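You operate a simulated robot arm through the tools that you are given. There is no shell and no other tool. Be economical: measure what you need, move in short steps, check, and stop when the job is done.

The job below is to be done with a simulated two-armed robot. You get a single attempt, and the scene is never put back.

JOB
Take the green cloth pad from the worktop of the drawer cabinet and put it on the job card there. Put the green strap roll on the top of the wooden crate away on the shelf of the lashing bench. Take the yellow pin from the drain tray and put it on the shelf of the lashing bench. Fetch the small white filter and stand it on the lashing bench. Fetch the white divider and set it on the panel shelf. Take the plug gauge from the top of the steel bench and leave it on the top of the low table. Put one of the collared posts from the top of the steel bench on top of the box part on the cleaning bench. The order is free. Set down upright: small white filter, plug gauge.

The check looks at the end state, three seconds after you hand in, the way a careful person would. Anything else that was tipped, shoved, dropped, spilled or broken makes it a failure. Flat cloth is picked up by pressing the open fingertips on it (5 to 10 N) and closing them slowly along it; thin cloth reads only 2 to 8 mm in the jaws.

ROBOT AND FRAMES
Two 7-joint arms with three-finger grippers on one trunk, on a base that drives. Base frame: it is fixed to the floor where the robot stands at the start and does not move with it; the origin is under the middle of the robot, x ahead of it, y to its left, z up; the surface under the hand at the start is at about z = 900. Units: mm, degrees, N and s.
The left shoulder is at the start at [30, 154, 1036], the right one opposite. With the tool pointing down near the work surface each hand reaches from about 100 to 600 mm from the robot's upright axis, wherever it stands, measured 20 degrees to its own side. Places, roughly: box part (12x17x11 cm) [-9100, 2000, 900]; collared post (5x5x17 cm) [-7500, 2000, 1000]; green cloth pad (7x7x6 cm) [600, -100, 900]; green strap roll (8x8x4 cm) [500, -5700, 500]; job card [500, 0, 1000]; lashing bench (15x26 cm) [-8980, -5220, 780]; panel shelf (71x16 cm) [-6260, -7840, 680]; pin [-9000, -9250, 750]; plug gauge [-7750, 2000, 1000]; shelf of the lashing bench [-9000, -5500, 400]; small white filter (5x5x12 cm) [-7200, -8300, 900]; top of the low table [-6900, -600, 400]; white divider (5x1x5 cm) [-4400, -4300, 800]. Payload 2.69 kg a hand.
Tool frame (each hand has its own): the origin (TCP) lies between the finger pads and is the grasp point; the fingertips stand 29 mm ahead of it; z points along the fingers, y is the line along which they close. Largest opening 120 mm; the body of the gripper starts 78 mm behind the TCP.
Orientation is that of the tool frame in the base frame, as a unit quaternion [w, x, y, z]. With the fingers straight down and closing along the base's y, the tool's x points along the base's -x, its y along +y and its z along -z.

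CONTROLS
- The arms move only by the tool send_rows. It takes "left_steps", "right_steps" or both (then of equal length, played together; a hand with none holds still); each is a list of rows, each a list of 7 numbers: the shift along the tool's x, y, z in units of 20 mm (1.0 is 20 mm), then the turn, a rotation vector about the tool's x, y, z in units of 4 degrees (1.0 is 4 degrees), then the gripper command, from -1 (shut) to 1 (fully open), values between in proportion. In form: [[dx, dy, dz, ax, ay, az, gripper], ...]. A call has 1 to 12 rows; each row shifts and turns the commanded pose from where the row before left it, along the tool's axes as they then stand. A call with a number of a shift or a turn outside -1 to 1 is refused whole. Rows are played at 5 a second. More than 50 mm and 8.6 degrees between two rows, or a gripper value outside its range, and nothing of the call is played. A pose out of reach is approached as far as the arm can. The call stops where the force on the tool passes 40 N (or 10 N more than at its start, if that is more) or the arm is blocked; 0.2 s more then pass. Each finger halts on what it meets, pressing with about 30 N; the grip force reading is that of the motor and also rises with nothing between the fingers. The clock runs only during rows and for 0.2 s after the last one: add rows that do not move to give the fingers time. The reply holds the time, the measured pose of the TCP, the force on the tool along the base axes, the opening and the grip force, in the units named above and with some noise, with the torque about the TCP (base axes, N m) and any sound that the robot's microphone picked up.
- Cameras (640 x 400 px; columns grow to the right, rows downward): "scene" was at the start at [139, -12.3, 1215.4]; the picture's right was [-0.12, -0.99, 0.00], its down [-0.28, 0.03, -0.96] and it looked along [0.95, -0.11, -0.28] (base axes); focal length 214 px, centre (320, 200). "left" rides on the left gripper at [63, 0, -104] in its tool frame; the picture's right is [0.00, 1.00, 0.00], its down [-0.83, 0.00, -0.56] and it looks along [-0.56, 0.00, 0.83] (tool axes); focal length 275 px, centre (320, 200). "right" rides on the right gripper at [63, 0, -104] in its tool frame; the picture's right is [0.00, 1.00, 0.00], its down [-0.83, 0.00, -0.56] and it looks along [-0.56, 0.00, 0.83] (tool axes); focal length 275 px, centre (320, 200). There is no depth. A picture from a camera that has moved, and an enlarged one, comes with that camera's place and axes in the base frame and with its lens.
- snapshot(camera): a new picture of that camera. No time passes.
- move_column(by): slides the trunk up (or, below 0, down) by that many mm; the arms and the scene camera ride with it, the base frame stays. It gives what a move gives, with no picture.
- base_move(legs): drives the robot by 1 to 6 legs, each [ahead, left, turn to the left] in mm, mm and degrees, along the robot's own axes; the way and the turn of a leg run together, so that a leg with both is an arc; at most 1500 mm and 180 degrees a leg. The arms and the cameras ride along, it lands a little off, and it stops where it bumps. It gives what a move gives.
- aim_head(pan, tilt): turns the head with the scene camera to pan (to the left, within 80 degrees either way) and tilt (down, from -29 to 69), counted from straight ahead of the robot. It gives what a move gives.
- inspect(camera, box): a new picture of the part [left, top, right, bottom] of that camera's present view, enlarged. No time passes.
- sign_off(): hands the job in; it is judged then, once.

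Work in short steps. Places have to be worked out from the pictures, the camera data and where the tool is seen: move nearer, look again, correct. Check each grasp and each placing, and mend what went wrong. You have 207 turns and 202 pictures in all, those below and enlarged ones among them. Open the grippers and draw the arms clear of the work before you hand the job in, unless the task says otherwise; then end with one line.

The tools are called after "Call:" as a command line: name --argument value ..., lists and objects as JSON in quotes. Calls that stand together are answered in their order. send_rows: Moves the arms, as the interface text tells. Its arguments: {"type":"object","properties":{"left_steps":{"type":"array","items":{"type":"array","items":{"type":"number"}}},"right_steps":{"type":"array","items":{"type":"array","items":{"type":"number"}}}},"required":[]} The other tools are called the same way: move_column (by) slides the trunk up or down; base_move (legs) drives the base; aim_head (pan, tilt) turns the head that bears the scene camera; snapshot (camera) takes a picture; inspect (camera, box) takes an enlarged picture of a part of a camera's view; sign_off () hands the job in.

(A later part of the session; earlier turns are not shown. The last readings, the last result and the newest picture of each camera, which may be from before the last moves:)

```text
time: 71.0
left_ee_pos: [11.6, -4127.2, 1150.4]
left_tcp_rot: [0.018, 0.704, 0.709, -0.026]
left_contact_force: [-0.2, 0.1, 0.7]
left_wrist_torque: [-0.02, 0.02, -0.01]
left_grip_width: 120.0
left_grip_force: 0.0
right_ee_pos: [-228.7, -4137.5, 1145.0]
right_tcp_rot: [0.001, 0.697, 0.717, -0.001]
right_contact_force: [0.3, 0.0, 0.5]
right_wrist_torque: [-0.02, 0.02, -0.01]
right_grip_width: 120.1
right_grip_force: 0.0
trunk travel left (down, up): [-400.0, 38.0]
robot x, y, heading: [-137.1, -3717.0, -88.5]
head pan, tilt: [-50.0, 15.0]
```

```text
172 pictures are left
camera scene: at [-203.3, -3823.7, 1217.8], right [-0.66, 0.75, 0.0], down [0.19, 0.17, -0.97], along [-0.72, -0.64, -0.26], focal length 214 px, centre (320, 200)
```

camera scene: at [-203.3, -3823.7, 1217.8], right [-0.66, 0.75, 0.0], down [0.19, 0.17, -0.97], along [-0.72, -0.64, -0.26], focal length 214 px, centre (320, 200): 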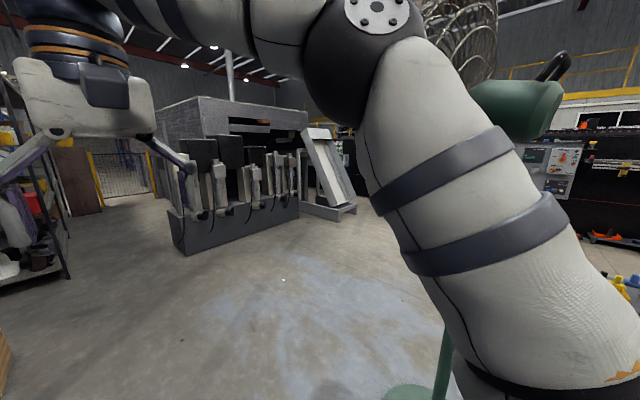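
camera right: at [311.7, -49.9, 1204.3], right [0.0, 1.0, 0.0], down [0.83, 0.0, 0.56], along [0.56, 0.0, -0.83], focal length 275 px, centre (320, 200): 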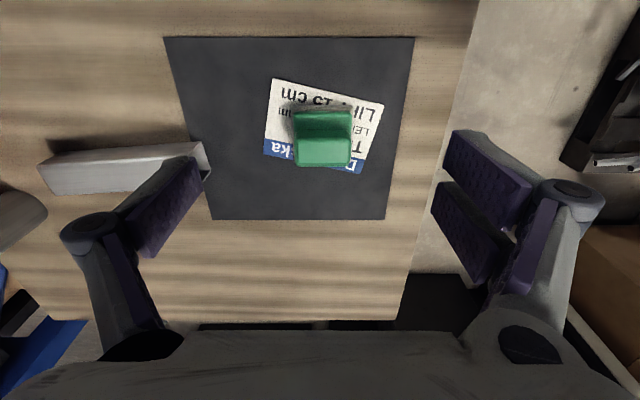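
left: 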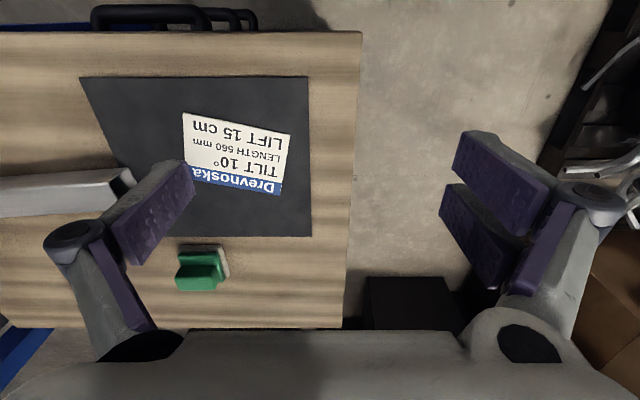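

Crate visible past the rack end at about x 280+, y -5450. Drive on to y≈-5300, keeping x≈-200.

Call:
base_move --legs '[[0, -80, -1.5], [1400, 0, 0]]'

Call:
aim_head --pan 55 --tilt 25

Call:
snapshot --camera "scene"

```text
time: 78.9
left_ee_pos: [-58.7, -5528.9, 1150.3]
left_tcp_rot: [0.019, 0.705, 0.708, -0.026]
left_contact_force: [-0.3, 0.1, -0.1]
left_wrist_torque: [0.02, 0.02, 0.01]
left_grip_width: 120.2
left_grip_force: 0.1
right_ee_pos: [-298.0, -5536.9, 1142.8]
right_tcp_rot: [0.0, 0.7, 0.714, -0.001]
right_contact_force: [-0.1, 0.2, 0.3]
right_wrist_torque: [0.03, 0.02, 0.03]
right_grip_width: 119.8
right_grip_force: 0.1
trunk travel left (down, up): [-400.0, 38.0]
robot x, y, heading: [-203.0, -5121.0, -88.8]
head pan, tilt: [-50.0, 15.0]
```

```text
time: 80.7
left_ee_pos: [-57.6, -5528.5, 1152.1]
left_tcp_rot: [0.018, 0.707, 0.707, -0.026]
left_contact_force: [-0.4, -0.8, -0.4]
left_wrist_torque: [0.0, -0.01, 0.03]
left_grip_width: 119.8
left_grip_force: 0.0
right_ee_pos: [-296.7, -5537.7, 1144.2]
right_tcp_rot: [0.0, 0.7, 0.715, -0.001]
right_contact_force: [-0.4, -0.6, 0.1]
right_wrist_torque: [0.01, 0.0, -0.01]
right_grip_width: 120.0
right_grip_force: 0.0
trunk travel left (down, up): [-400.0, 38.0]
robot x, y, heading: [-200.9, -5118.6, -89.0]
head pan, tilt: [55.0, 25.0]
```

```text
171 pictures are left
camera scene: at [-124.5, -5214.1, 1201.6], right [-0.56, -0.83, 0.0], down [-0.35, 0.24, -0.91], along [0.75, -0.51, -0.42], focal length 214 px, centre (320, 200)
```

scene: 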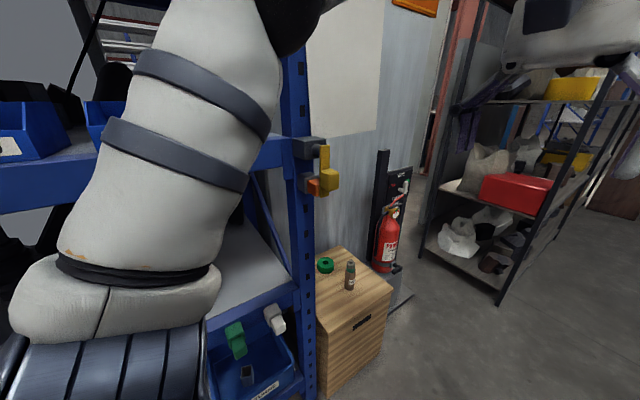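

Roll at ≈[480,-5650], bottle in front of it at ≈[350,-5690]. Drive to y≈-5800, turn to face +x.

Call:
base_move --legs '[[670, 0, 0], [0, 0, 89]]'

Call:
aim_head --pan 12 --tilt 30

Call:
snapshot --camera "scene"

```text
time: 88.1
left_ee_pos: [234.6, -5658.1, 1150.8]
left_tcp_rot: [0.031, 0.022, 0.999, -0.007]
left_contact_force: [-0.3, -0.1, 0.3]
left_wrist_torque: [0.01, 0.03, -0.01]
left_grip_width: 120.2
left_grip_force: 0.1
right_ee_pos: [231.8, -5899.3, 1142.7]
right_tcp_rot: [0.001, 0.012, 1.0, -0.001]
right_contact_force: [-0.5, 0.0, -0.4]
right_wrist_torque: [-0.03, -0.01, 0.0]
right_grip_width: 120.1
right_grip_force: 0.0
trunk travel left (down, up): [-400.0, 38.0]
robot x, y, heading: [-186.9, -5785.2, -1.7]
head pan, tilt: [55.0, 25.0]
```

```text
time: 89.2
left_ee_pos: [235.3, -5658.5, 1151.0]
left_tcp_rot: [0.031, 0.022, 0.999, -0.006]
left_contact_force: [0.0, -0.2, -0.7]
left_wrist_torque: [-0.01, -0.02, 0.02]
left_grip_width: 120.0
left_grip_force: 0.2
right_ee_pos: [232.5, -5899.4, 1144.2]
right_tcp_rot: [0.0, 0.012, 1.0, 0.0]
right_contact_force: [0.0, 0.0, 0.4]
right_wrist_torque: [-0.02, -0.01, 0.01]
right_grip_width: 119.9
right_grip_force: 0.1
trunk travel left (down, up): [-400.0, 38.0]
robot x, y, heading: [-188.7, -5783.3, -1.5]
head pan, tilt: [12.0, 30.0]
```

```text
170 pictures are left
camera scene: at [-48.7, -5770.4, 1193.6], right [0.18, -0.98, 0.0], down [-0.49, -0.09, -0.87], along [0.85, 0.16, -0.5], focal length 214 px, centre (320, 200)
```

scene: 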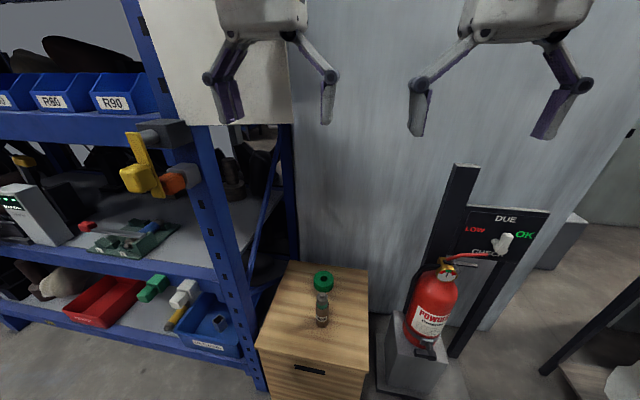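

Roll top ≈[482,-5682,540], bottle base ≈[340,-5701]. Pull the right hand back (extinguisher on that side), lower the column, and approach.

Call:
send_rows --right_steps '[[1, 0, 0, 0, 0, 0, 1], [1, 0, 0, 0, 0, 0, 1], [1, 0, 0, 0, 0, 0, 1], [1, 0, 0, 0, 0, 0, 1], [1, 0, 0, 0, 0, 0, 1], [1, 0, 0, 0, 0, 0, 1], [1, 0, 0, 0, 0, 0, 1], [1, 0, 0, 0, 0, 0, 1]]'

Call:
move_column --by -380

Call:
base_move --legs '[[190, -40, 1.5]]'

Call:
aim_head --pan 20 --tilt 30

Call:
snapshot --camera "scene"

Call:
snapshot --camera "left"

```text
time: 91.0
left_ee_pos: [233.8, -5660.1, 1150.7]
left_tcp_rot: [0.032, 0.021, 0.999, -0.006]
left_contact_force: [-0.5, -0.9, 0.6]
left_wrist_torque: [-0.01, 0.01, 0.01]
left_grip_width: 120.1
left_grip_force: 0.1
right_ee_pos: [71.1, -5894.9, 1143.4]
right_tcp_rot: [0.001, 0.013, 1.0, 0.0]
right_contact_force: [-0.5, 0.4, -0.5]
right_wrist_torque: [0.01, -0.01, -0.01]
right_grip_width: 120.2
right_grip_force: 0.2
trunk travel left (down, up): [-400.0, 38.0]
robot x, y, heading: [-185.1, -5781.7, -1.4]
head pan, tilt: [12.0, 30.0]
```

```text
time: 94.7
left_ee_pos: [316.8, -5660.4, 672.2]
left_tcp_rot: [-0.098, 0.021, 0.995, -0.006]
left_contact_force: [-0.2, 1.1, 0.0]
left_wrist_torque: [-0.02, 0.04, -0.01]
left_grip_width: 120.0
left_grip_force: 0.1
right_ee_pos: [157.6, -5898.1, 705.6]
right_tcp_rot: [-0.129, 0.012, 0.992, 0.003]
right_contact_force: [-0.8, 0.3, 0.0]
right_wrist_torque: [-0.01, 0.01, -0.01]
right_grip_width: 120.1
right_grip_force: 0.1
trunk travel left (down, up): [-20.0, 418.0]
robot x, y, heading: [-182.7, -5780.5, -1.5]
head pan, tilt: [12.0, 30.0]
```

```text
time: 95.7
left_ee_pos: [374.2, -5705.1, 673.7]
left_tcp_rot: [-0.094, 0.046, 0.994, 0.014]
left_contact_force: [0.5, 0.6, -0.6]
left_wrist_torque: [-0.03, 0.02, -0.01]
left_grip_width: 120.1
left_grip_force: 0.1
right_ee_pos: [218.4, -5923.9, 704.2]
right_tcp_rot: [-0.127, 0.014, 0.992, 0.006]
right_contact_force: [0.0, -1.2, 0.1]
right_wrist_torque: [0.04, 0.03, 0.0]
right_grip_width: 119.8
right_grip_force: 0.0
trunk travel left (down, up): [-20.0, 418.0]
robot x, y, heading: [-117.4, -5801.2, -1.7]
head pan, tilt: [12.0, 30.0]
stopped in leg 1: the robot was blocked; the commanded pose is now the measured one
```

```text
time: 96.4
left_ee_pos: [373.2, -5705.1, 672.8]
left_tcp_rot: [-0.095, 0.044, 0.994, 0.015]
left_contact_force: [-0.7, -0.1, 0.3]
left_wrist_torque: [0.02, 0.03, 0.01]
left_grip_width: 120.1
left_grip_force: 0.0
right_ee_pos: [220.5, -5923.6, 704.3]
right_tcp_rot: [-0.128, 0.012, 0.992, 0.008]
right_contact_force: [0.2, 0.7, 0.5]
right_wrist_torque: [0.0, 0.01, -0.02]
right_grip_width: 120.0
right_grip_force: 0.0
trunk travel left (down, up): [-20.0, 418.0]
robot x, y, heading: [-121.0, -5801.7, -1.7]
head pan, tilt: [20.0, 30.0]
```

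```text
169 pictures are left
camera scene: at [145.6, -5788.8, 784.4], right [0.31, -0.95, -0.01], down [-0.47, -0.15, -0.87], along [0.82, 0.28, -0.5], focal length 214 px, centre (320, 200)
```

scene: 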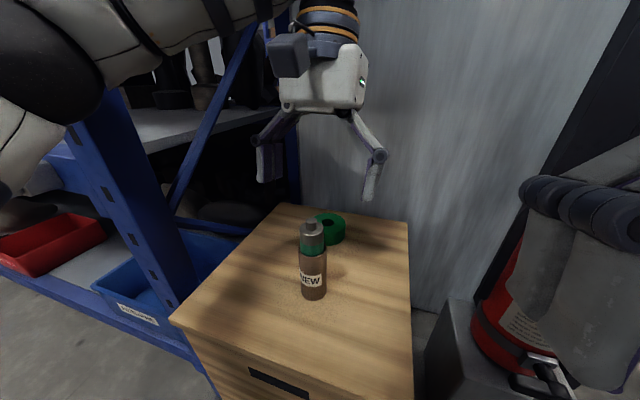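

```text
168 pictures are left
camera left: at [331.2, -5702.8, 786.9], right [0.1, 1.0, 0.02], down [0.92, -0.1, 0.39], along [0.39, -0.02, -0.92], focal length 275 px, centre (320, 200)
```

left: 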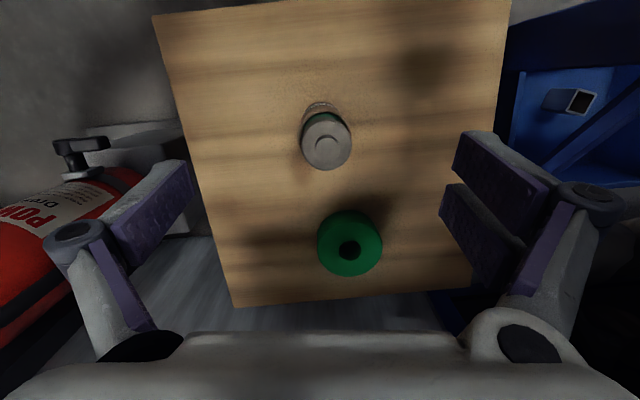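

Roll from the wrist camera: ≈[496,-5682]. Level the left hand, raise a bit to clear the bottle and move over the roll.

Call:
send_rows --left_steps '[[0, 0, -0.7, 0.14, -0.9, -0.42, 1], [0, 0, -0.7, 0.14, -0.9, -0.42, 1], [0, 0, -0.7, 0.14, -0.9, -0.42, 1], [-1, 0.2, 0, 0, 0, 0, 1], [-1, 0.2, 0, 0, 0, 0, 1], [-1, 0.2, 0, 0, 0, 0, 1], [-1, 0.2, 0, 0, 0, 0, 1], [-1, 0.2, 0, 0, 0, 0, 1], [-1, 0.2, 0, 0, 0, 0, 1]]'

Call:
snapshot --camera "left"

Call:
snapshot --camera "scene"

Call:
snapshot --camera "right"

```text
time: 98.4
left_ee_pos: [490.8, -5672.0, 701.3]
left_tcp_rot: [0.003, -0.005, 1.0, -0.01]
left_contact_force: [0.8, 0.2, -0.1]
left_wrist_torque: [-0.01, -0.02, 0.02]
left_grip_width: 120.1
left_grip_force: 0.2
left hand out of reach, approached as far as the arm can: row 2, 3, 9
right_ee_pos: [221.4, -5914.1, 705.0]
right_tcp_rot: [-0.128, 0.012, 0.992, 0.001]
right_contact_force: [-0.2, 0.0, 0.0]
right_wrist_torque: [0.01, 0.0, -0.03]
right_grip_width: 120.1
right_grip_force: 0.0
trunk travel left (down, up): [-20.0, 418.0]
robot x, y, heading: [-120.8, -5801.7, -1.6]
head pan, tilt: [20.0, 30.0]
```

```text
167 pictures are left
camera left: at [426.8, -5670.2, 805.1], right [-0.01, 1.0, -0.02], down [0.83, 0.02, 0.56], along [0.56, -0.01, -0.83], focal length 275 px, centre (320, 200)
```

left: 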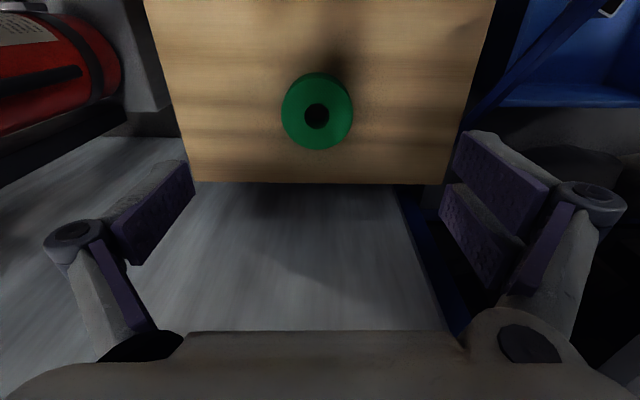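

```text
166 pictures are left
camera scene: at [147.0, -5779.7, 783.6], right [0.32, -0.95, 0.0], down [-0.47, -0.16, -0.87], along [0.82, 0.27, -0.5], focal length 214 px, centre (320, 200)
```

scene: 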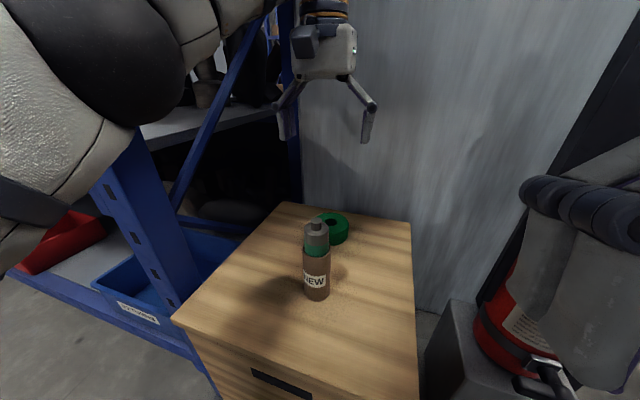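

```text
165 pictures are left
camera right: at [185.8, -5914.7, 820.8], right [0.02, 1.0, 0.0], down [0.94, -0.02, 0.33], along [0.33, 0.0, -0.95], focal length 275 px, centre (320, 200)
```

right: 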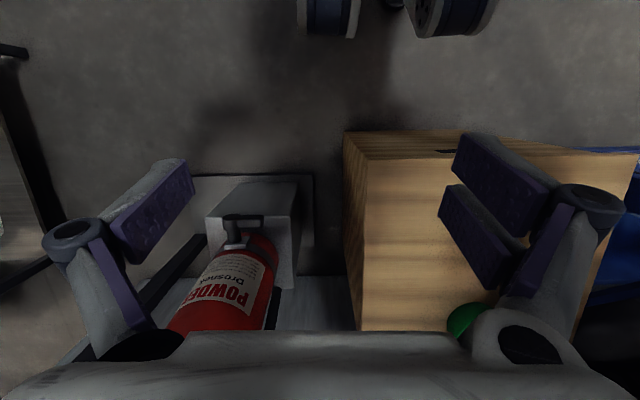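

Roll centre ≈[504,-5677]. Descend over it.

Call:
send_rows --left_steps '[[-0.2, -0.2, 1, 0, 0, 0, 1], [-0.2, 0, 1, 0, 0, 0, 1], [-0.2, 0, 1, 0, 0, 0, 1], [0, 0, 1, 0, 0, 0, 1], [0, 0, 1, 0, 0, 0, 1], [0, 0, 1, 0, 0, 0, 1], [0, 0, 0.5, 0, 0, 0, 1]]'

Call:
snapshot --camera "left"

Call:
snapshot --camera "scene"

```text
time: 100.0
left_ee_pos: [504.2, -5676.8, 570.0]
left_tcp_rot: [-0.002, -0.006, 1.0, -0.008]
left_contact_force: [1.1, 0.2, -0.4]
left_wrist_torque: [0.01, 0.01, 0.0]
left_grip_width: 120.3
left_grip_force: 0.0
right_ee_pos: [220.6, -5915.9, 705.7]
right_tcp_rot: [-0.129, 0.013, 0.992, 0.002]
right_contact_force: [-0.3, 0.1, -0.5]
right_wrist_torque: [-0.03, 0.03, -0.03]
right_grip_width: 119.9
right_grip_force: 0.2
trunk travel left (down, up): [-20.0, 418.0]
robot x, y, heading: [-119.9, -5798.1, -1.5]
head pan, tilt: [20.0, 30.0]
```

```text
164 pictures are left
camera left: at [440.6, -5674.2, 674.8], right [-0.01, 1.0, -0.02], down [0.83, 0.01, 0.55], along [0.55, -0.01, -0.83], focal length 275 px, centre (320, 200)
```

left: 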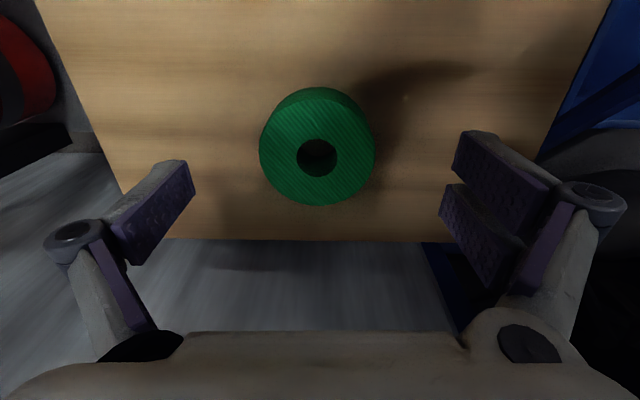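

```text
163 pictures are left
camera scene: at [147.1, -5779.7, 783.6], right [0.32, -0.95, 0.0], down [-0.47, -0.16, -0.87], along [0.82, 0.27, -0.5], focal length 214 px, centre (320, 200)
```

scene: 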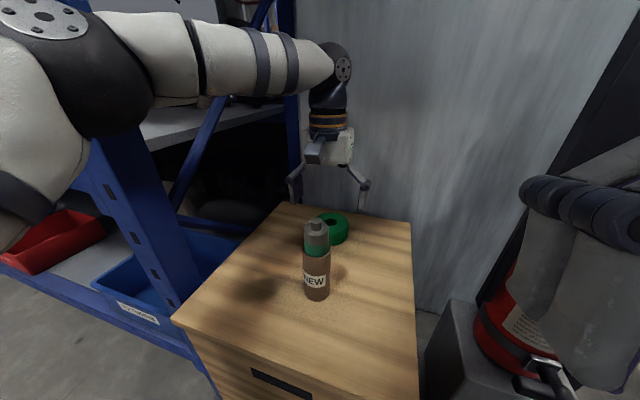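

Triangulating, roll top is at z≈500, x≈515. Descend to TCP z≈497.

Call:
send_rows --left_steps '[[-0.55, 0, 1, 0, 0, 0, 1], [0, 0, 1, 0, 0, 0, 1], [0, 0, 1, 0, 0, 0, 1], [0, 0, 0.4, 0, 0, 0, 1]]'

Call:
snapshot --camera "left"

Call:
inspect --camera "scene" --box '[240, 120, 440, 260]'

```text
time: 101.0
left_ee_pos: [512.1, -5678.4, 502.7]
left_tcp_rot: [-0.003, -0.005, 1.0, -0.008]
left_contact_force: [0.1, -0.5, -0.2]
left_wrist_torque: [0.0, 0.01, 0.01]
left_grip_width: 120.0
left_grip_force: 0.1
right_ee_pos: [221.3, -5915.3, 705.2]
right_tcp_rot: [-0.128, 0.011, 0.992, 0.002]
right_contact_force: [0.0, 0.0, -0.7]
right_wrist_torque: [0.03, 0.0, 0.02]
right_grip_width: 120.0
right_grip_force: 0.1
trunk travel left (down, up): [-20.0, 418.0]
robot x, y, heading: [-121.2, -5801.4, -1.4]
head pan, tilt: [20.0, 30.0]
```

```text
162 pictures are left
camera left: at [449.6, -5677.2, 606.5], right [-0.01, 1.0, -0.02], down [0.83, 0.01, 0.55], along [0.55, -0.01, -0.83], focal length 275 px, centre (320, 200)
```

left: 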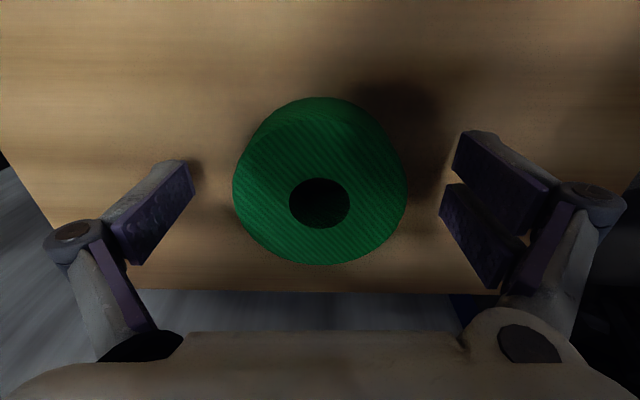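

```text
2.86 times, centred on (340, 190) of scene
camera zoom: at [147.1, -5779.7, 783.6], right [0.32, -0.95, 0.0], down [-0.47, -0.16, -0.87], along [0.82, 0.27, -0.5], focal length 613 px, centre (263, 229)
```

zoom: 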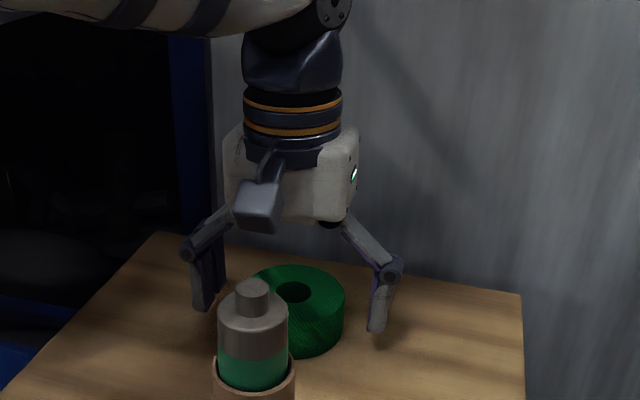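

Well centred; a bit further forward and down, then close.

Call:
send_rows --left_steps '[[-0.4, 0, 0.4, 0, 0, 0, 1], [0, 0, 0.1, 0, 0, 0, 0.5], [0, 0, 0, 0, 0, 0, 0], [0, 0, 0, 0, 0, 0, 0], [0, 0, 0, 0, 0, 0, 0], [0, 0, 0, 0, 0, 0, -0.2], [0, 0, 0, 0, 0, 0, -0.2]]'

Call:
snapshot --camera "left"

```text
time: 102.6
left_ee_pos: [520.3, -5676.7, 495.8]
left_tcp_rot: [0.0, -0.005, 1.0, -0.008]
left_contact_force: [10.8, 10.1, 29.8]
left_wrist_torque: [1.63, -0.15, -0.53]
left_grip_width: 79.3
left_grip_force: 30.2
right_ee_pos: [219.9, -5915.3, 706.5]
right_tcp_rot: [-0.127, 0.012, 0.992, 0.002]
right_contact_force: [-0.1, 0.3, -0.3]
right_wrist_torque: [0.01, 0.04, 0.04]
right_grip_width: 120.1
right_grip_force: 0.1
trunk travel left (down, up): [-20.0, 418.0]
robot x, y, heading: [-123.1, -5800.8, -1.4]
head pan, tilt: [20.0, 30.0]
```

```text
160 pictures are left
camera left: at [457.3, -5676.2, 598.4], right [-0.01, 1.0, -0.02], down [0.83, 0.01, 0.56], along [0.56, -0.01, -0.83], focal length 275 px, centre (320, 200)
```

left: 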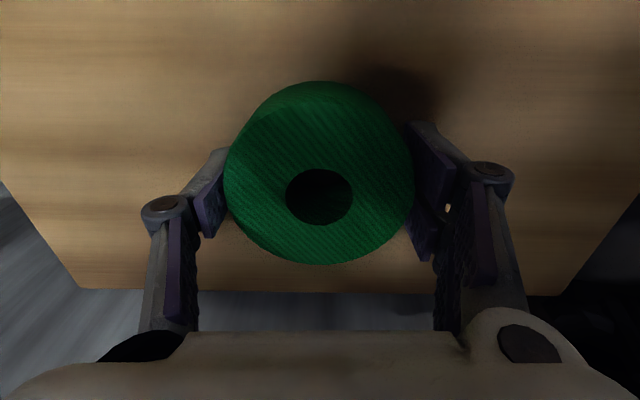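

Gripped (79 mm). Lift straight, then back and up above the bottle.

Call:
send_rows --left_steps '[[0, 0, -1, 0, 0, 0, -0.3], [0, 0, -1, 0, 0, 0, -0.3], [0, 0, -1, 0, 0, 0, -0.3], [0, 0, -1, 0, 0, 0, -0.3], [0, 0, -1, 0, 0, 0, -0.3], [0, 0, -1, 0, 0, 0, -0.3], [0.3, 0, -1, 0, 0, 0, -0.3], [0.3, 0, -1, 0, 0, 0, -0.3], [0.3, 0, -1, 0, 0, 0, -0.3], [0.3, 0, -1, 0, 0, 0, -0.3]]'

Call:
snapshot --camera "scene"

```text
time: 104.8
left_ee_pos: [497.6, -5674.5, 693.7]
left_tcp_rot: [-0.003, -0.005, 1.0, -0.008]
left_contact_force: [-0.1, -0.4, -1.4]
left_wrist_torque: [-0.04, 0.02, -0.01]
left_grip_width: 79.1
left_grip_force: 29.9
right_ee_pos: [221.0, -5915.3, 705.4]
right_tcp_rot: [-0.128, 0.011, 0.992, 0.002]
right_contact_force: [0.8, -0.9, -0.3]
right_wrist_torque: [-0.03, -0.02, 0.01]
right_grip_width: 120.0
right_grip_force: 0.1
trunk travel left (down, up): [-20.0, 418.0]
robot x, y, heading: [-119.5, -5802.7, -1.2]
head pan, tilt: [20.0, 30.0]
```

```text
159 pictures are left
camera scene: at [147.2, -5779.8, 783.6], right [0.32, -0.95, 0.0], down [-0.47, -0.16, -0.87], along [0.82, 0.27, -0.5], focal length 214 px, centre (320, 200)
```

scene: 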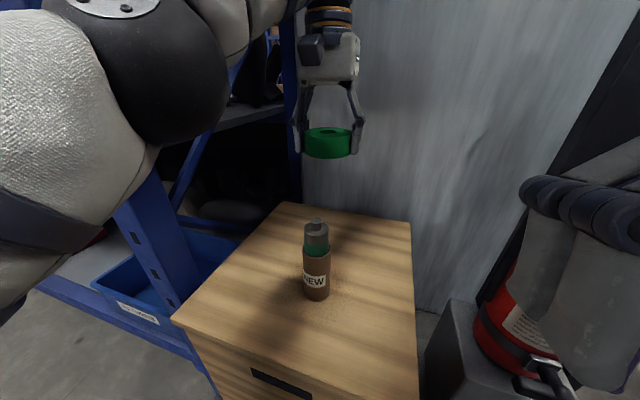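

Raise the column 80 for bottle clearance, back away, then raise fully.

Call:
move_column --by 80

Call:
base_move --legs '[[-450, -50, 0]]'

Call:
move_column --by 300

Call:
aim_head --pan -75 --tilt 10

Call:
snapshot --camera "scene"

Call:
aim_head --pan 0 --tilt 15

Call:
snapshot --camera "scene"

```text
time: 106.0
left_ee_pos: [472.3, -5675.4, 803.6]
left_tcp_rot: [0.029, -0.005, 1.0, -0.009]
left_contact_force: [-0.2, 0.4, -1.8]
left_wrist_torque: [-0.03, 0.0, 0.02]
left_grip_width: 78.6
left_grip_force: 30.4
right_ee_pos: [220.9, -5914.9, 784.8]
right_tcp_rot: [-0.128, 0.012, 0.992, 0.001]
right_contact_force: [-0.3, -1.1, -0.3]
right_wrist_torque: [0.01, -0.02, -0.03]
right_grip_width: 120.0
right_grip_force: 0.1
trunk travel left (down, up): [-100.0, 338.0]
robot x, y, heading: [-118.9, -5805.0, -1.6]
head pan, tilt: [20.0, 30.0]
```

```text
time: 108.7
left_ee_pos: [32.9, -5710.8, 802.5]
left_tcp_rot: [0.03, -0.01, 0.999, -0.009]
left_contact_force: [0.4, -0.3, -1.8]
left_wrist_torque: [-0.01, 0.01, 0.01]
left_grip_width: 79.2
left_grip_force: 29.9
right_ee_pos: [-215.0, -5951.8, 785.4]
right_tcp_rot: [-0.128, 0.006, 0.992, 0.0]
right_contact_force: [0.0, -0.1, 0.4]
right_wrist_torque: [0.03, -0.01, 0.02]
right_grip_width: 120.0
right_grip_force: 0.2
trunk travel left (down, up): [-100.0, 338.0]
robot x, y, heading: [-558.7, -5844.4, -1.0]
head pan, tilt: [20.0, 30.0]
```

```text
time: 111.7
left_ee_pos: [-124.1, -5707.7, 1318.7]
left_tcp_rot: [0.255, -0.007, 0.967, -0.014]
left_contact_force: [0.4, -0.7, -1.5]
left_wrist_torque: [-0.01, 0.0, -0.02]
left_grip_width: 78.7
left_grip_force: 30.1
right_ee_pos: [-215.4, -5952.9, 1084.0]
right_tcp_rot: [-0.129, 0.006, 0.992, 0.001]
right_contact_force: [-0.4, 0.4, 0.7]
right_wrist_torque: [0.01, 0.01, 0.02]
right_grip_width: 120.0
right_grip_force: 0.1
trunk travel left (down, up): [-400.0, 38.0]
robot x, y, heading: [-559.1, -5840.0, -0.9]
head pan, tilt: [20.0, 30.0]
```

```text
time: 113.4
left_ee_pos: [-124.0, -5707.9, 1319.7]
left_tcp_rot: [0.257, -0.006, 0.966, -0.015]
left_contact_force: [-0.6, 0.3, -1.6]
left_wrist_torque: [-0.01, 0.03, 0.01]
left_grip_width: 78.8
left_grip_force: 29.9
right_ee_pos: [-214.8, -5952.5, 1085.7]
right_tcp_rot: [-0.128, 0.006, 0.992, 0.002]
right_contact_force: [-0.4, 0.7, 0.3]
right_wrist_torque: [0.02, 0.01, 0.02]
right_grip_width: 119.9
right_grip_force: 0.1
trunk travel left (down, up): [-400.0, 38.0]
robot x, y, heading: [-556.6, -5845.6, -1.0]
head pan, tilt: [-75.0, 10.0]
```

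```text
158 pictures are left
camera scene: at [-489.4, -5936.0, 1226.0], right [-0.97, -0.24, 0.0], down [-0.04, 0.17, -0.98], along [0.24, -0.95, -0.17], focal length 214 px, centre (320, 200)
```

scene: 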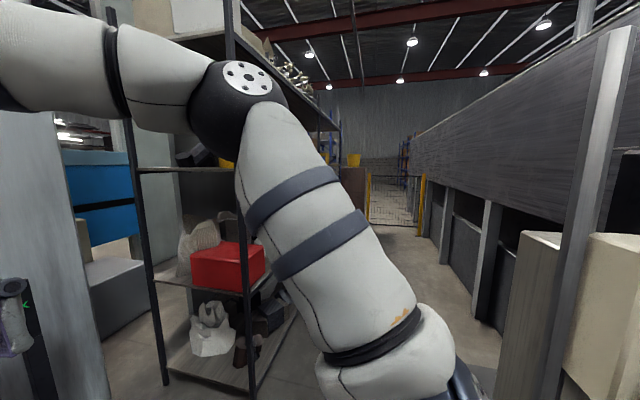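

```text
time: 114.8
left_ee_pos: [-125.1, -5708.0, 1320.3]
left_tcp_rot: [0.256, -0.007, 0.966, -0.015]
left_contact_force: [-0.1, -0.3, -1.5]
left_wrist_torque: [-0.01, -0.02, -0.01]
left_grip_width: 78.9
left_grip_force: 30.1
right_ee_pos: [-215.5, -5952.8, 1085.7]
right_tcp_rot: [-0.127, 0.006, 0.992, 0.001]
right_contact_force: [0.7, 0.1, 0.0]
right_wrist_torque: [0.01, -0.01, -0.02]
right_grip_width: 120.1
right_grip_force: 0.0
trunk travel left (down, up): [-400.0, 38.0]
robot x, y, heading: [-556.7, -5841.5, -1.0]
head pan, tilt: [0.0, 15.0]
```

```text
157 pictures are left
camera scene: at [-418.8, -5847.4, 1217.8], right [-0.02, -1.0, 0.0], down [-0.26, 0.0, -0.97], along [0.97, -0.02, -0.26], focal length 214 px, centre (320, 200)
```

scene: 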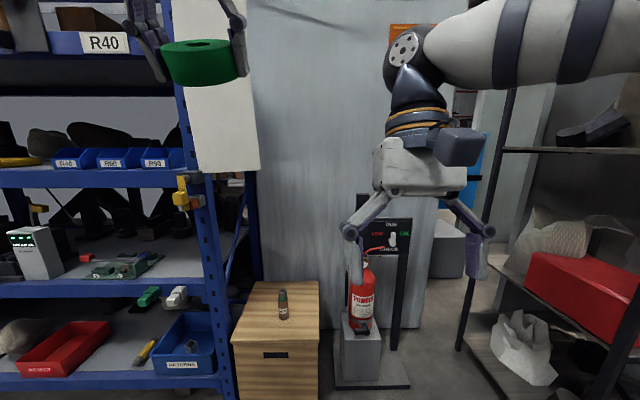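

Left hand is pitched ~30°; level it while lowering, and tuck right hand level too.

Call:
send_rows --left_steps '[[0, 0, 0.6, 0, 0.93, 0, -0.3], [0, 0, 0.6, 0, 0.93, 0, -0.3], [0, 0, 0.6, 0, 0.93, 0, -0.3], [0, 0, 0.6, 0, 0.93, 0, -0.3], [0, 0, 0.6, 0, 0.93, 0, -0.3], [0, 0, 0.6, 0, 0.93, 0, -0.3], [0, 0, 0.6, 0, 0.93, 0, -0.3], [0, 0, 0.6, 0, 0.93, 0, -0.3]]' --right_steps '[[0, 0, 0, 0, -0.46, 0, 1], [0, 0, 0, 0, -0.46, 0, 1], [0, 0, 0, 0, -0.46, 0, 1], [0, 0, 0, 0, -0.46, 0, 1], [0, 0, 0, 0, -0.46, 0, 1], [0, 0, 0, 0, -0.46, 0, 1], [0, 0, 0, 0, -0.46, 0, 1], [0, 0, 0, 0, -0.46, 0, 1]]'

Call:
base_move --legs '[[-300, 0, 0], [0, 0, -90]]'

Call:
aim_head --pan -60 --tilt 15

Call:
snapshot --camera "scene"

Call:
aim_head --pan 0 --tilt 15

Call:
snapshot --camera "scene"

```text
time: 116.6
left_ee_pos: [-95.1, -5704.0, 1254.0]
left_tcp_rot: [0.164, -0.007, 0.986, -0.015]
left_contact_force: [0.1, -0.1, -1.7]
left_wrist_torque: [-0.02, 0.0, 0.0]
left_grip_width: 78.9
left_grip_force: 30.5
left hand out of reach, approached as far as the arm can: row 1, 2, 3, 4, 5, 6, 7, 8
right_ee_pos: [-216.1, -5954.8, 1086.4]
right_tcp_rot: [0.001, 0.006, 1.0, 0.001]
right_contact_force: [-0.1, -0.6, 0.2]
right_wrist_torque: [-0.01, -0.03, 0.0]
right_grip_width: 120.2
right_grip_force: 0.1
trunk travel left (down, up): [-400.0, 38.0]
robot x, y, heading: [-554.2, -5846.9, -0.7]
head pan, tilt: [0.0, 15.0]
```

```text
time: 121.1
left_ee_pos: [-481.6, -6145.6, 1254.8]
left_tcp_rot: [0.137, 0.457, 0.874, -0.09]
left_contact_force: [-0.7, 0.0, -2.0]
left_wrist_torque: [-0.01, 0.02, -0.02]
left_grip_width: 78.6
left_grip_force: 29.8
right_ee_pos: [-750.9, -6187.8, 1089.4]
right_tcp_rot: [0.014, 0.473, 0.881, 0.001]
right_contact_force: [5.3, 0.4, -1.3]
right_wrist_torque: [0.04, 0.03, 0.13]
right_grip_width: 119.5
right_grip_force: 0.1
trunk travel left (down, up): [-400.0, 38.0]
robot x, y, heading: [-857.2, -5838.5, -57.0]
head pan, tilt: [0.0, 15.0]
stopped in leg 2: the force on the tool passed its limit at 58 N (the readings are from after the stop); the commanded pose is now the measured one
```

```text
time: 122.4
left_ee_pos: [-482.5, -6145.0, 1255.2]
left_tcp_rot: [0.137, 0.457, 0.874, -0.091]
left_contact_force: [0.7, -0.5, -2.1]
left_wrist_torque: [-0.01, 0.0, 0.0]
left_grip_width: 78.8
left_grip_force: 29.9
right_ee_pos: [-752.6, -6186.7, 1088.0]
right_tcp_rot: [0.011, 0.473, 0.881, 0.001]
right_contact_force: [5.6, -1.7, 0.2]
right_wrist_torque: [0.02, 0.1, 0.22]
right_grip_width: 119.6
right_grip_force: 0.0
trunk travel left (down, up): [-400.0, 38.0]
robot x, y, heading: [-855.4, -5843.0, -56.7]
head pan, tilt: [-60.0, 15.0]
```

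```text
156 pictures are left
camera scene: at [-872.8, -5961.6, 1217.8], right [-0.89, 0.45, 0.0], down [0.12, 0.23, -0.97], along [-0.44, -0.86, -0.26], focal length 214 px, centre (320, 200)
```

scene: 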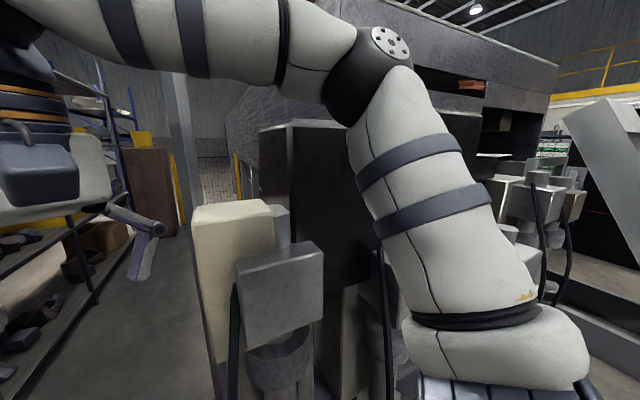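

```text
time: 123.7
left_ee_pos: [-481.9, -6146.7, 1254.7]
left_tcp_rot: [0.137, 0.457, 0.874, -0.09]
left_contact_force: [0.6, -0.7, -1.8]
left_wrist_torque: [-0.01, 0.01, 0.0]
left_grip_width: 78.6
left_grip_force: 29.7
right_ee_pos: [-751.5, -6187.3, 1088.5]
right_tcp_rot: [0.013, 0.472, 0.881, 0.001]
right_contact_force: [5.7, -1.4, 1.5]
right_wrist_torque: [-0.05, 0.17, 0.18]
right_grip_width: 119.8
right_grip_force: 0.1
trunk travel left (down, up): [-400.0, 38.0]
robot x, y, heading: [-851.6, -5836.1, -56.7]
head pan, tilt: [0.0, 15.0]
```

```text
155 pictures are left
camera scene: at [-779.8, -5956.7, 1217.8], right [-0.84, -0.54, 0.0], down [-0.14, 0.22, -0.97], along [0.53, -0.81, -0.26], focal length 214 px, centre (320, 200)
```

scene: 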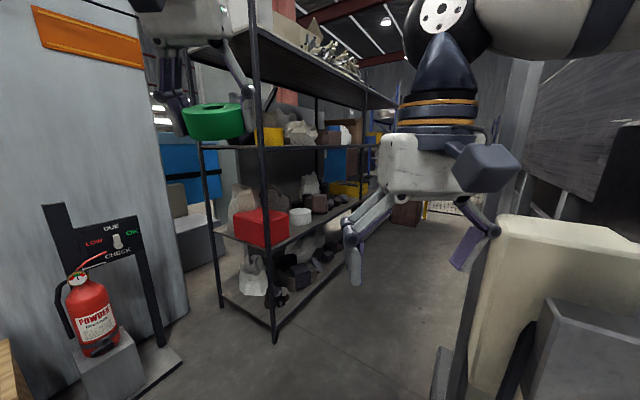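

Right hand bumped the machine booth while turning; turn back, strafe north to open floor, then turn to face -x.

Call:
base_move --legs '[[0, 0, 57], [0, 800, 0], [0, 0, 180]]'

Call:
snapshot --camera "scene"

Call:
aim_head --pan -50 --tilt 15

Call:
snapshot --camera "scene"

```text
time: 140.1
left_ee_pos: [-1296.5, -5088.1, 1255.7]
left_tcp_rot: [-0.024, 0.985, -0.049, -0.162]
left_contact_force: [0.9, 0.2, -1.8]
left_wrist_torque: [0.0, -0.01, -0.01]
left_grip_width: 78.6
left_grip_force: 30.4
right_ee_pos: [-1154.0, -4855.7, 1087.3]
right_tcp_rot: [0.006, 0.998, -0.061, -0.011]
right_contact_force: [-0.5, -0.5, 0.5]
right_wrist_torque: [0.01, -0.01, 0.0]
right_grip_width: 119.8
right_grip_force: 0.2
trunk travel left (down, up): [-400.0, 38.0]
robot x, y, heading: [-818.8, -5001.5, 172.4]
head pan, tilt: [0.0, 15.0]
```

```text
154 pictures are left
camera scene: at [-957.3, -4985.1, 1217.8], right [0.13, 0.99, 0.0], down [0.26, -0.03, -0.97], along [-0.96, 0.13, -0.26], focal length 214 px, centre (320, 200)
```

scene: 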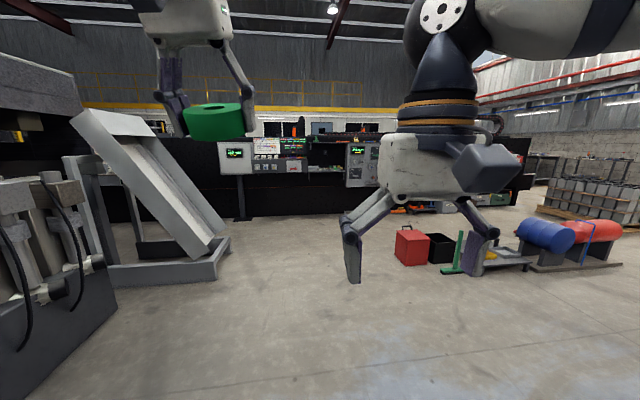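

```text
time: 141.2
left_ee_pos: [-1296.5, -5086.9, 1255.8]
left_tcp_rot: [-0.025, 0.985, -0.05, -0.162]
left_contact_force: [0.2, 0.3, -1.8]
left_wrist_torque: [0.02, -0.03, -0.04]
left_grip_width: 78.4
left_grip_force: 29.9
right_ee_pos: [-1155.0, -4855.2, 1087.5]
right_tcp_rot: [0.007, 0.998, -0.06, -0.012]
right_contact_force: [0.9, 0.7, 0.5]
right_wrist_torque: [-0.01, -0.01, -0.02]
right_grip_width: 119.9
right_grip_force: 0.0
trunk travel left (down, up): [-400.0, 38.0]
robot x, y, heading: [-822.1, -4999.3, 172.5]
head pan, tilt: [-50.0, 15.0]
```

```text
153 pictures are left
camera scene: at [-914.9, -4918.6, 1217.8], right [0.84, 0.54, 0.0], down [0.14, -0.22, -0.97], along [-0.52, 0.81, -0.26], focal length 214 px, centre (320, 200)
```

scene: 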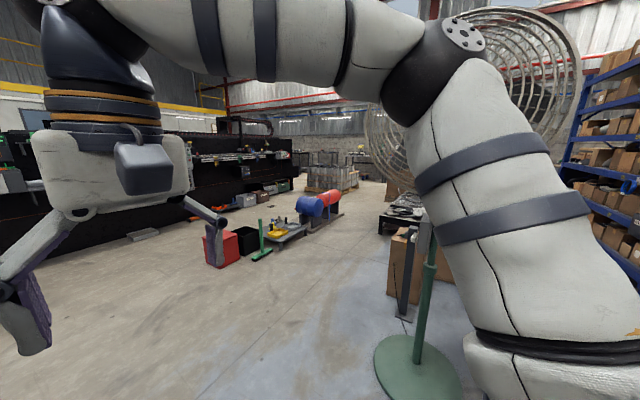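

Open floor ahead; the bench line with control panels lies at x≈-4500. Drive 2600 mm ahead along this heading.

Call:
base_move --legs '[[1450, 0, 0], [1150, 0, 0]]'

Call:
aim_head --pan -15 --tilt 15

Call:
snapshot --camera "scene"

```text
time: 153.7
left_ee_pos: [-3832.0, -4784.1, 1256.8]
left_tcp_rot: [-0.021, 0.986, -0.032, -0.163]
left_contact_force: [0.1, 0.2, -2.2]
left_wrist_torque: [-0.01, 0.0, -0.01]
left_grip_width: 78.5
left_grip_force: 29.9
right_ee_pos: [-3696.5, -4547.4, 1089.3]
right_tcp_rot: [0.006, 0.999, -0.043, -0.011]
right_contact_force: [0.4, -0.1, -0.5]
right_wrist_torque: [0.02, -0.03, 0.0]
right_grip_width: 120.0
right_grip_force: 0.0
trunk travel left (down, up): [-400.0, 38.0]
robot x, y, heading: [-3358.6, -4681.6, 174.2]
head pan, tilt: [-50.0, 15.0]
```

```text
time: 154.7
left_ee_pos: [-3831.4, -4785.3, 1256.3]
left_tcp_rot: [-0.022, 0.986, -0.032, -0.163]
left_contact_force: [-0.4, 1.0, -1.6]
left_wrist_torque: [-0.02, -0.02, 0.02]
left_grip_width: 78.6
left_grip_force: 30.1
right_ee_pos: [-3696.5, -4546.0, 1087.8]
right_tcp_rot: [0.007, 0.999, -0.044, -0.011]
right_contact_force: [0.0, -0.1, 0.9]
right_wrist_torque: [0.01, -0.02, 0.01]
right_grip_width: 119.9
right_grip_force: 0.0
trunk travel left (down, up): [-400.0, 38.0]
robot x, y, heading: [-3357.5, -4681.4, 174.4]
head pan, tilt: [-15.0, 15.0]
```

```text
152 pictures are left
camera scene: at [-3490.0, -4646.3, 1217.8], right [0.35, 0.94, 0.0], down [0.24, -0.09, -0.97], along [-0.9, 0.34, -0.26], focal length 214 px, centre (320, 200)
```

scene: 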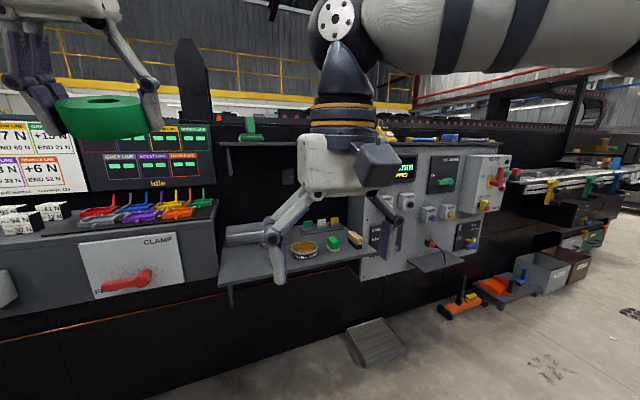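

Inspect the shelf on the line for the white divider.

Call:
inspect --camera "scene" --box '[200, 190, 420, 300]'

Call:
inspect --camera "scene" --box '[400, 130, 640, 290]'

```text
2.91 times, centred on (310, 245) of scene
camera zoom: at [-3490.0, -4646.3, 1217.8], right [0.35, 0.94, 0.0], down [0.24, -0.09, -0.97], along [-0.9, 0.34, -0.26], focal length 624 px, centre (349, 69)
```

zoom: 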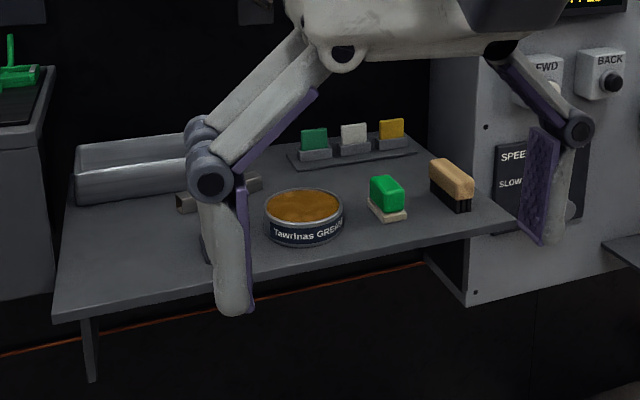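

```text
2.50 times, centred on (520, 210) of scene
camera zoom: at [-3490.0, -4646.3, 1217.8], right [0.35, 0.94, 0.0], down [0.24, -0.09, -0.97], along [-0.9, 0.34, -0.26], focal length 536 px, centre (-180, 175)
```

zoom: 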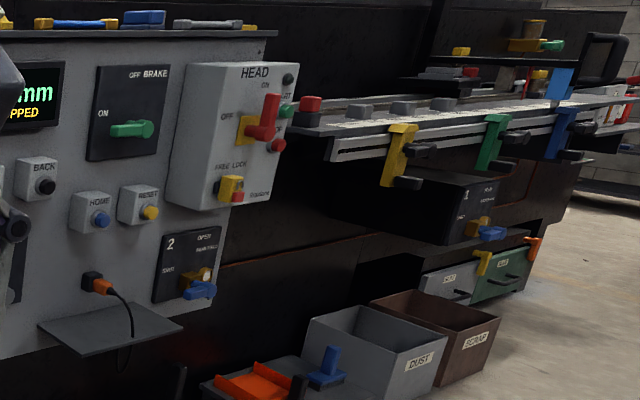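

The white divider stands in the middle slot of a three-slot holder at ≈[-4470,-4270]. First retract and level the left hand carrying the roll.

Call:
send_rows --left_steps '[[1, 0, 0.5, 0, 0.6, 0, -0.3], [1, 0, 0.5, 0, 0.6, 0, -0.3], [1, 0, 0.5, 0, 0.6, 0, -0.3], [1, 0, 0.5, 0, 0.6, 0, -0.3], [1, 0, 0.5, 0, 0.6, 0, -0.3], [1, 0, 0.5, 0, 0.6, 0, -0.3], [1, 0, 0.5, 0, 0.6, 0, -0.3], [1, 0, 0.5, 0, 0.5, 0, -0.3]]'

Call:
snapshot --camera "scene"

```text
time: 156.5
left_ee_pos: [-3687.7, -4790.5, 1147.5]
left_tcp_rot: [-0.017, 0.999, -0.036, 0.001]
left_contact_force: [-0.7, 0.5, -1.3]
left_wrist_torque: [0.0, -0.01, 0.02]
left_grip_width: 78.4
left_grip_force: 30.3
right_ee_pos: [-3696.0, -4547.3, 1089.6]
right_tcp_rot: [0.006, 0.999, -0.043, -0.011]
right_contact_force: [-1.0, -0.2, 1.1]
right_wrist_torque: [0.0, -0.02, -0.04]
right_grip_width: 120.1
right_grip_force: 0.1
trunk travel left (down, up): [-400.0, 38.0]
robot x, y, heading: [-3354.8, -4678.5, 174.2]
head pan, tilt: [-15.0, 15.0]
```

```text
149 pictures are left
camera scene: at [-3489.8, -4646.5, 1217.9], right [0.35, 0.94, 0.0], down [0.24, -0.09, -0.97], along [-0.9, 0.34, -0.26], focal length 214 px, centre (320, 200)
```

scene: 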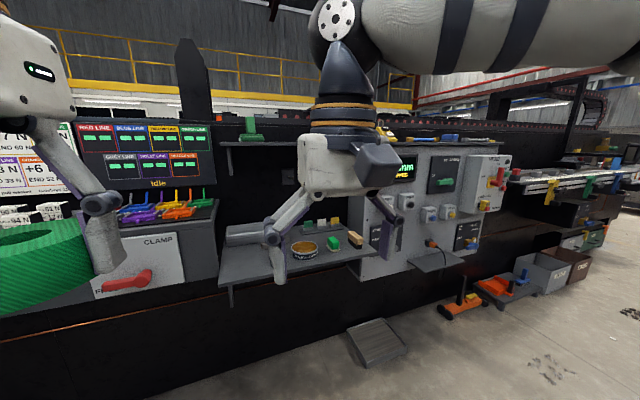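

Approach in two steps: first ~350 ahead and to the right.

Call:
base_move --legs '[[350, -215, 5.8]]'

Call:
aim_head --pan -10 --tilt 20

Call:
snapshot --camera "scene"

Call:
snapshot --camera "right"

```text
time: 159.0
left_ee_pos: [-4013.5, -4597.2, 1147.3]
left_tcp_rot: [-0.016, 1.0, 0.013, -0.001]
left_contact_force: [0.3, 0.1, -1.8]
left_wrist_torque: [-0.01, -0.03, 0.0]
left_grip_width: 78.7
left_grip_force: 29.7
right_ee_pos: [-4043.5, -4355.3, 1088.1]
right_tcp_rot: [0.007, 1.0, 0.005, -0.011]
right_contact_force: [0.2, -0.2, 0.3]
right_wrist_torque: [0.0, -0.05, 0.02]
right_grip_width: 120.0
right_grip_force: 0.1
trunk travel left (down, up): [-400.0, 38.0]
robot x, y, heading: [-3693.1, -4456.5, -180.0]
head pan, tilt: [-15.0, 15.0]
```

```text
time: 159.7
left_ee_pos: [-4013.0, -4597.4, 1148.1]
left_tcp_rot: [-0.017, 1.0, 0.013, -0.001]
left_contact_force: [0.0, 0.0, -1.3]
left_wrist_torque: [0.0, 0.01, 0.01]
left_grip_width: 78.5
left_grip_force: 30.8
right_ee_pos: [-4044.0, -4356.1, 1087.9]
right_tcp_rot: [0.007, 1.0, 0.005, -0.011]
right_contact_force: [0.3, 0.2, -0.2]
right_wrist_torque: [-0.02, -0.02, -0.02]
right_grip_width: 119.8
right_grip_force: 0.1
trunk travel left (down, up): [-400.0, 38.0]
robot x, y, heading: [-3694.7, -4456.8, -179.9]
head pan, tilt: [-10.0, 20.0]
```

```text
148 pictures are left
camera scene: at [-3830.9, -4442.6, 1209.7], right [0.17, 0.98, 0.0], down [0.34, -0.06, -0.94], along [-0.93, 0.16, -0.34], focal length 214 px, centre (320, 200)
```

scene: 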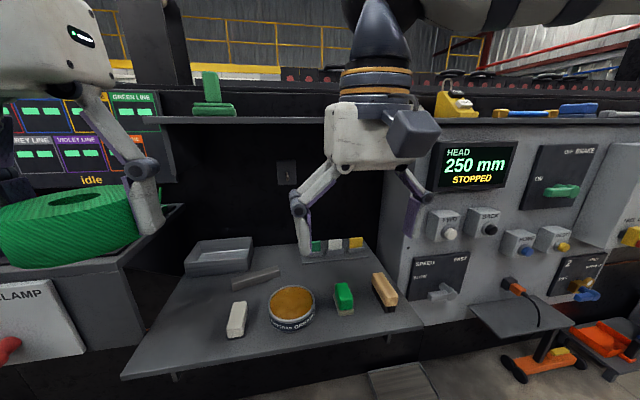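

```text
147 pictures are left
camera right: at [-3979.2, -4353.6, 1189.7], right [0.02, -1.0, 0.01], down [-0.82, -0.01, 0.57], along [-0.57, -0.02, -0.82], focal length 275 px, centre (320, 200)
```

right: 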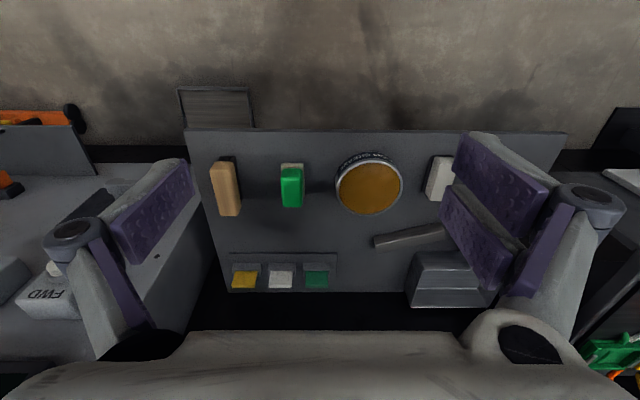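

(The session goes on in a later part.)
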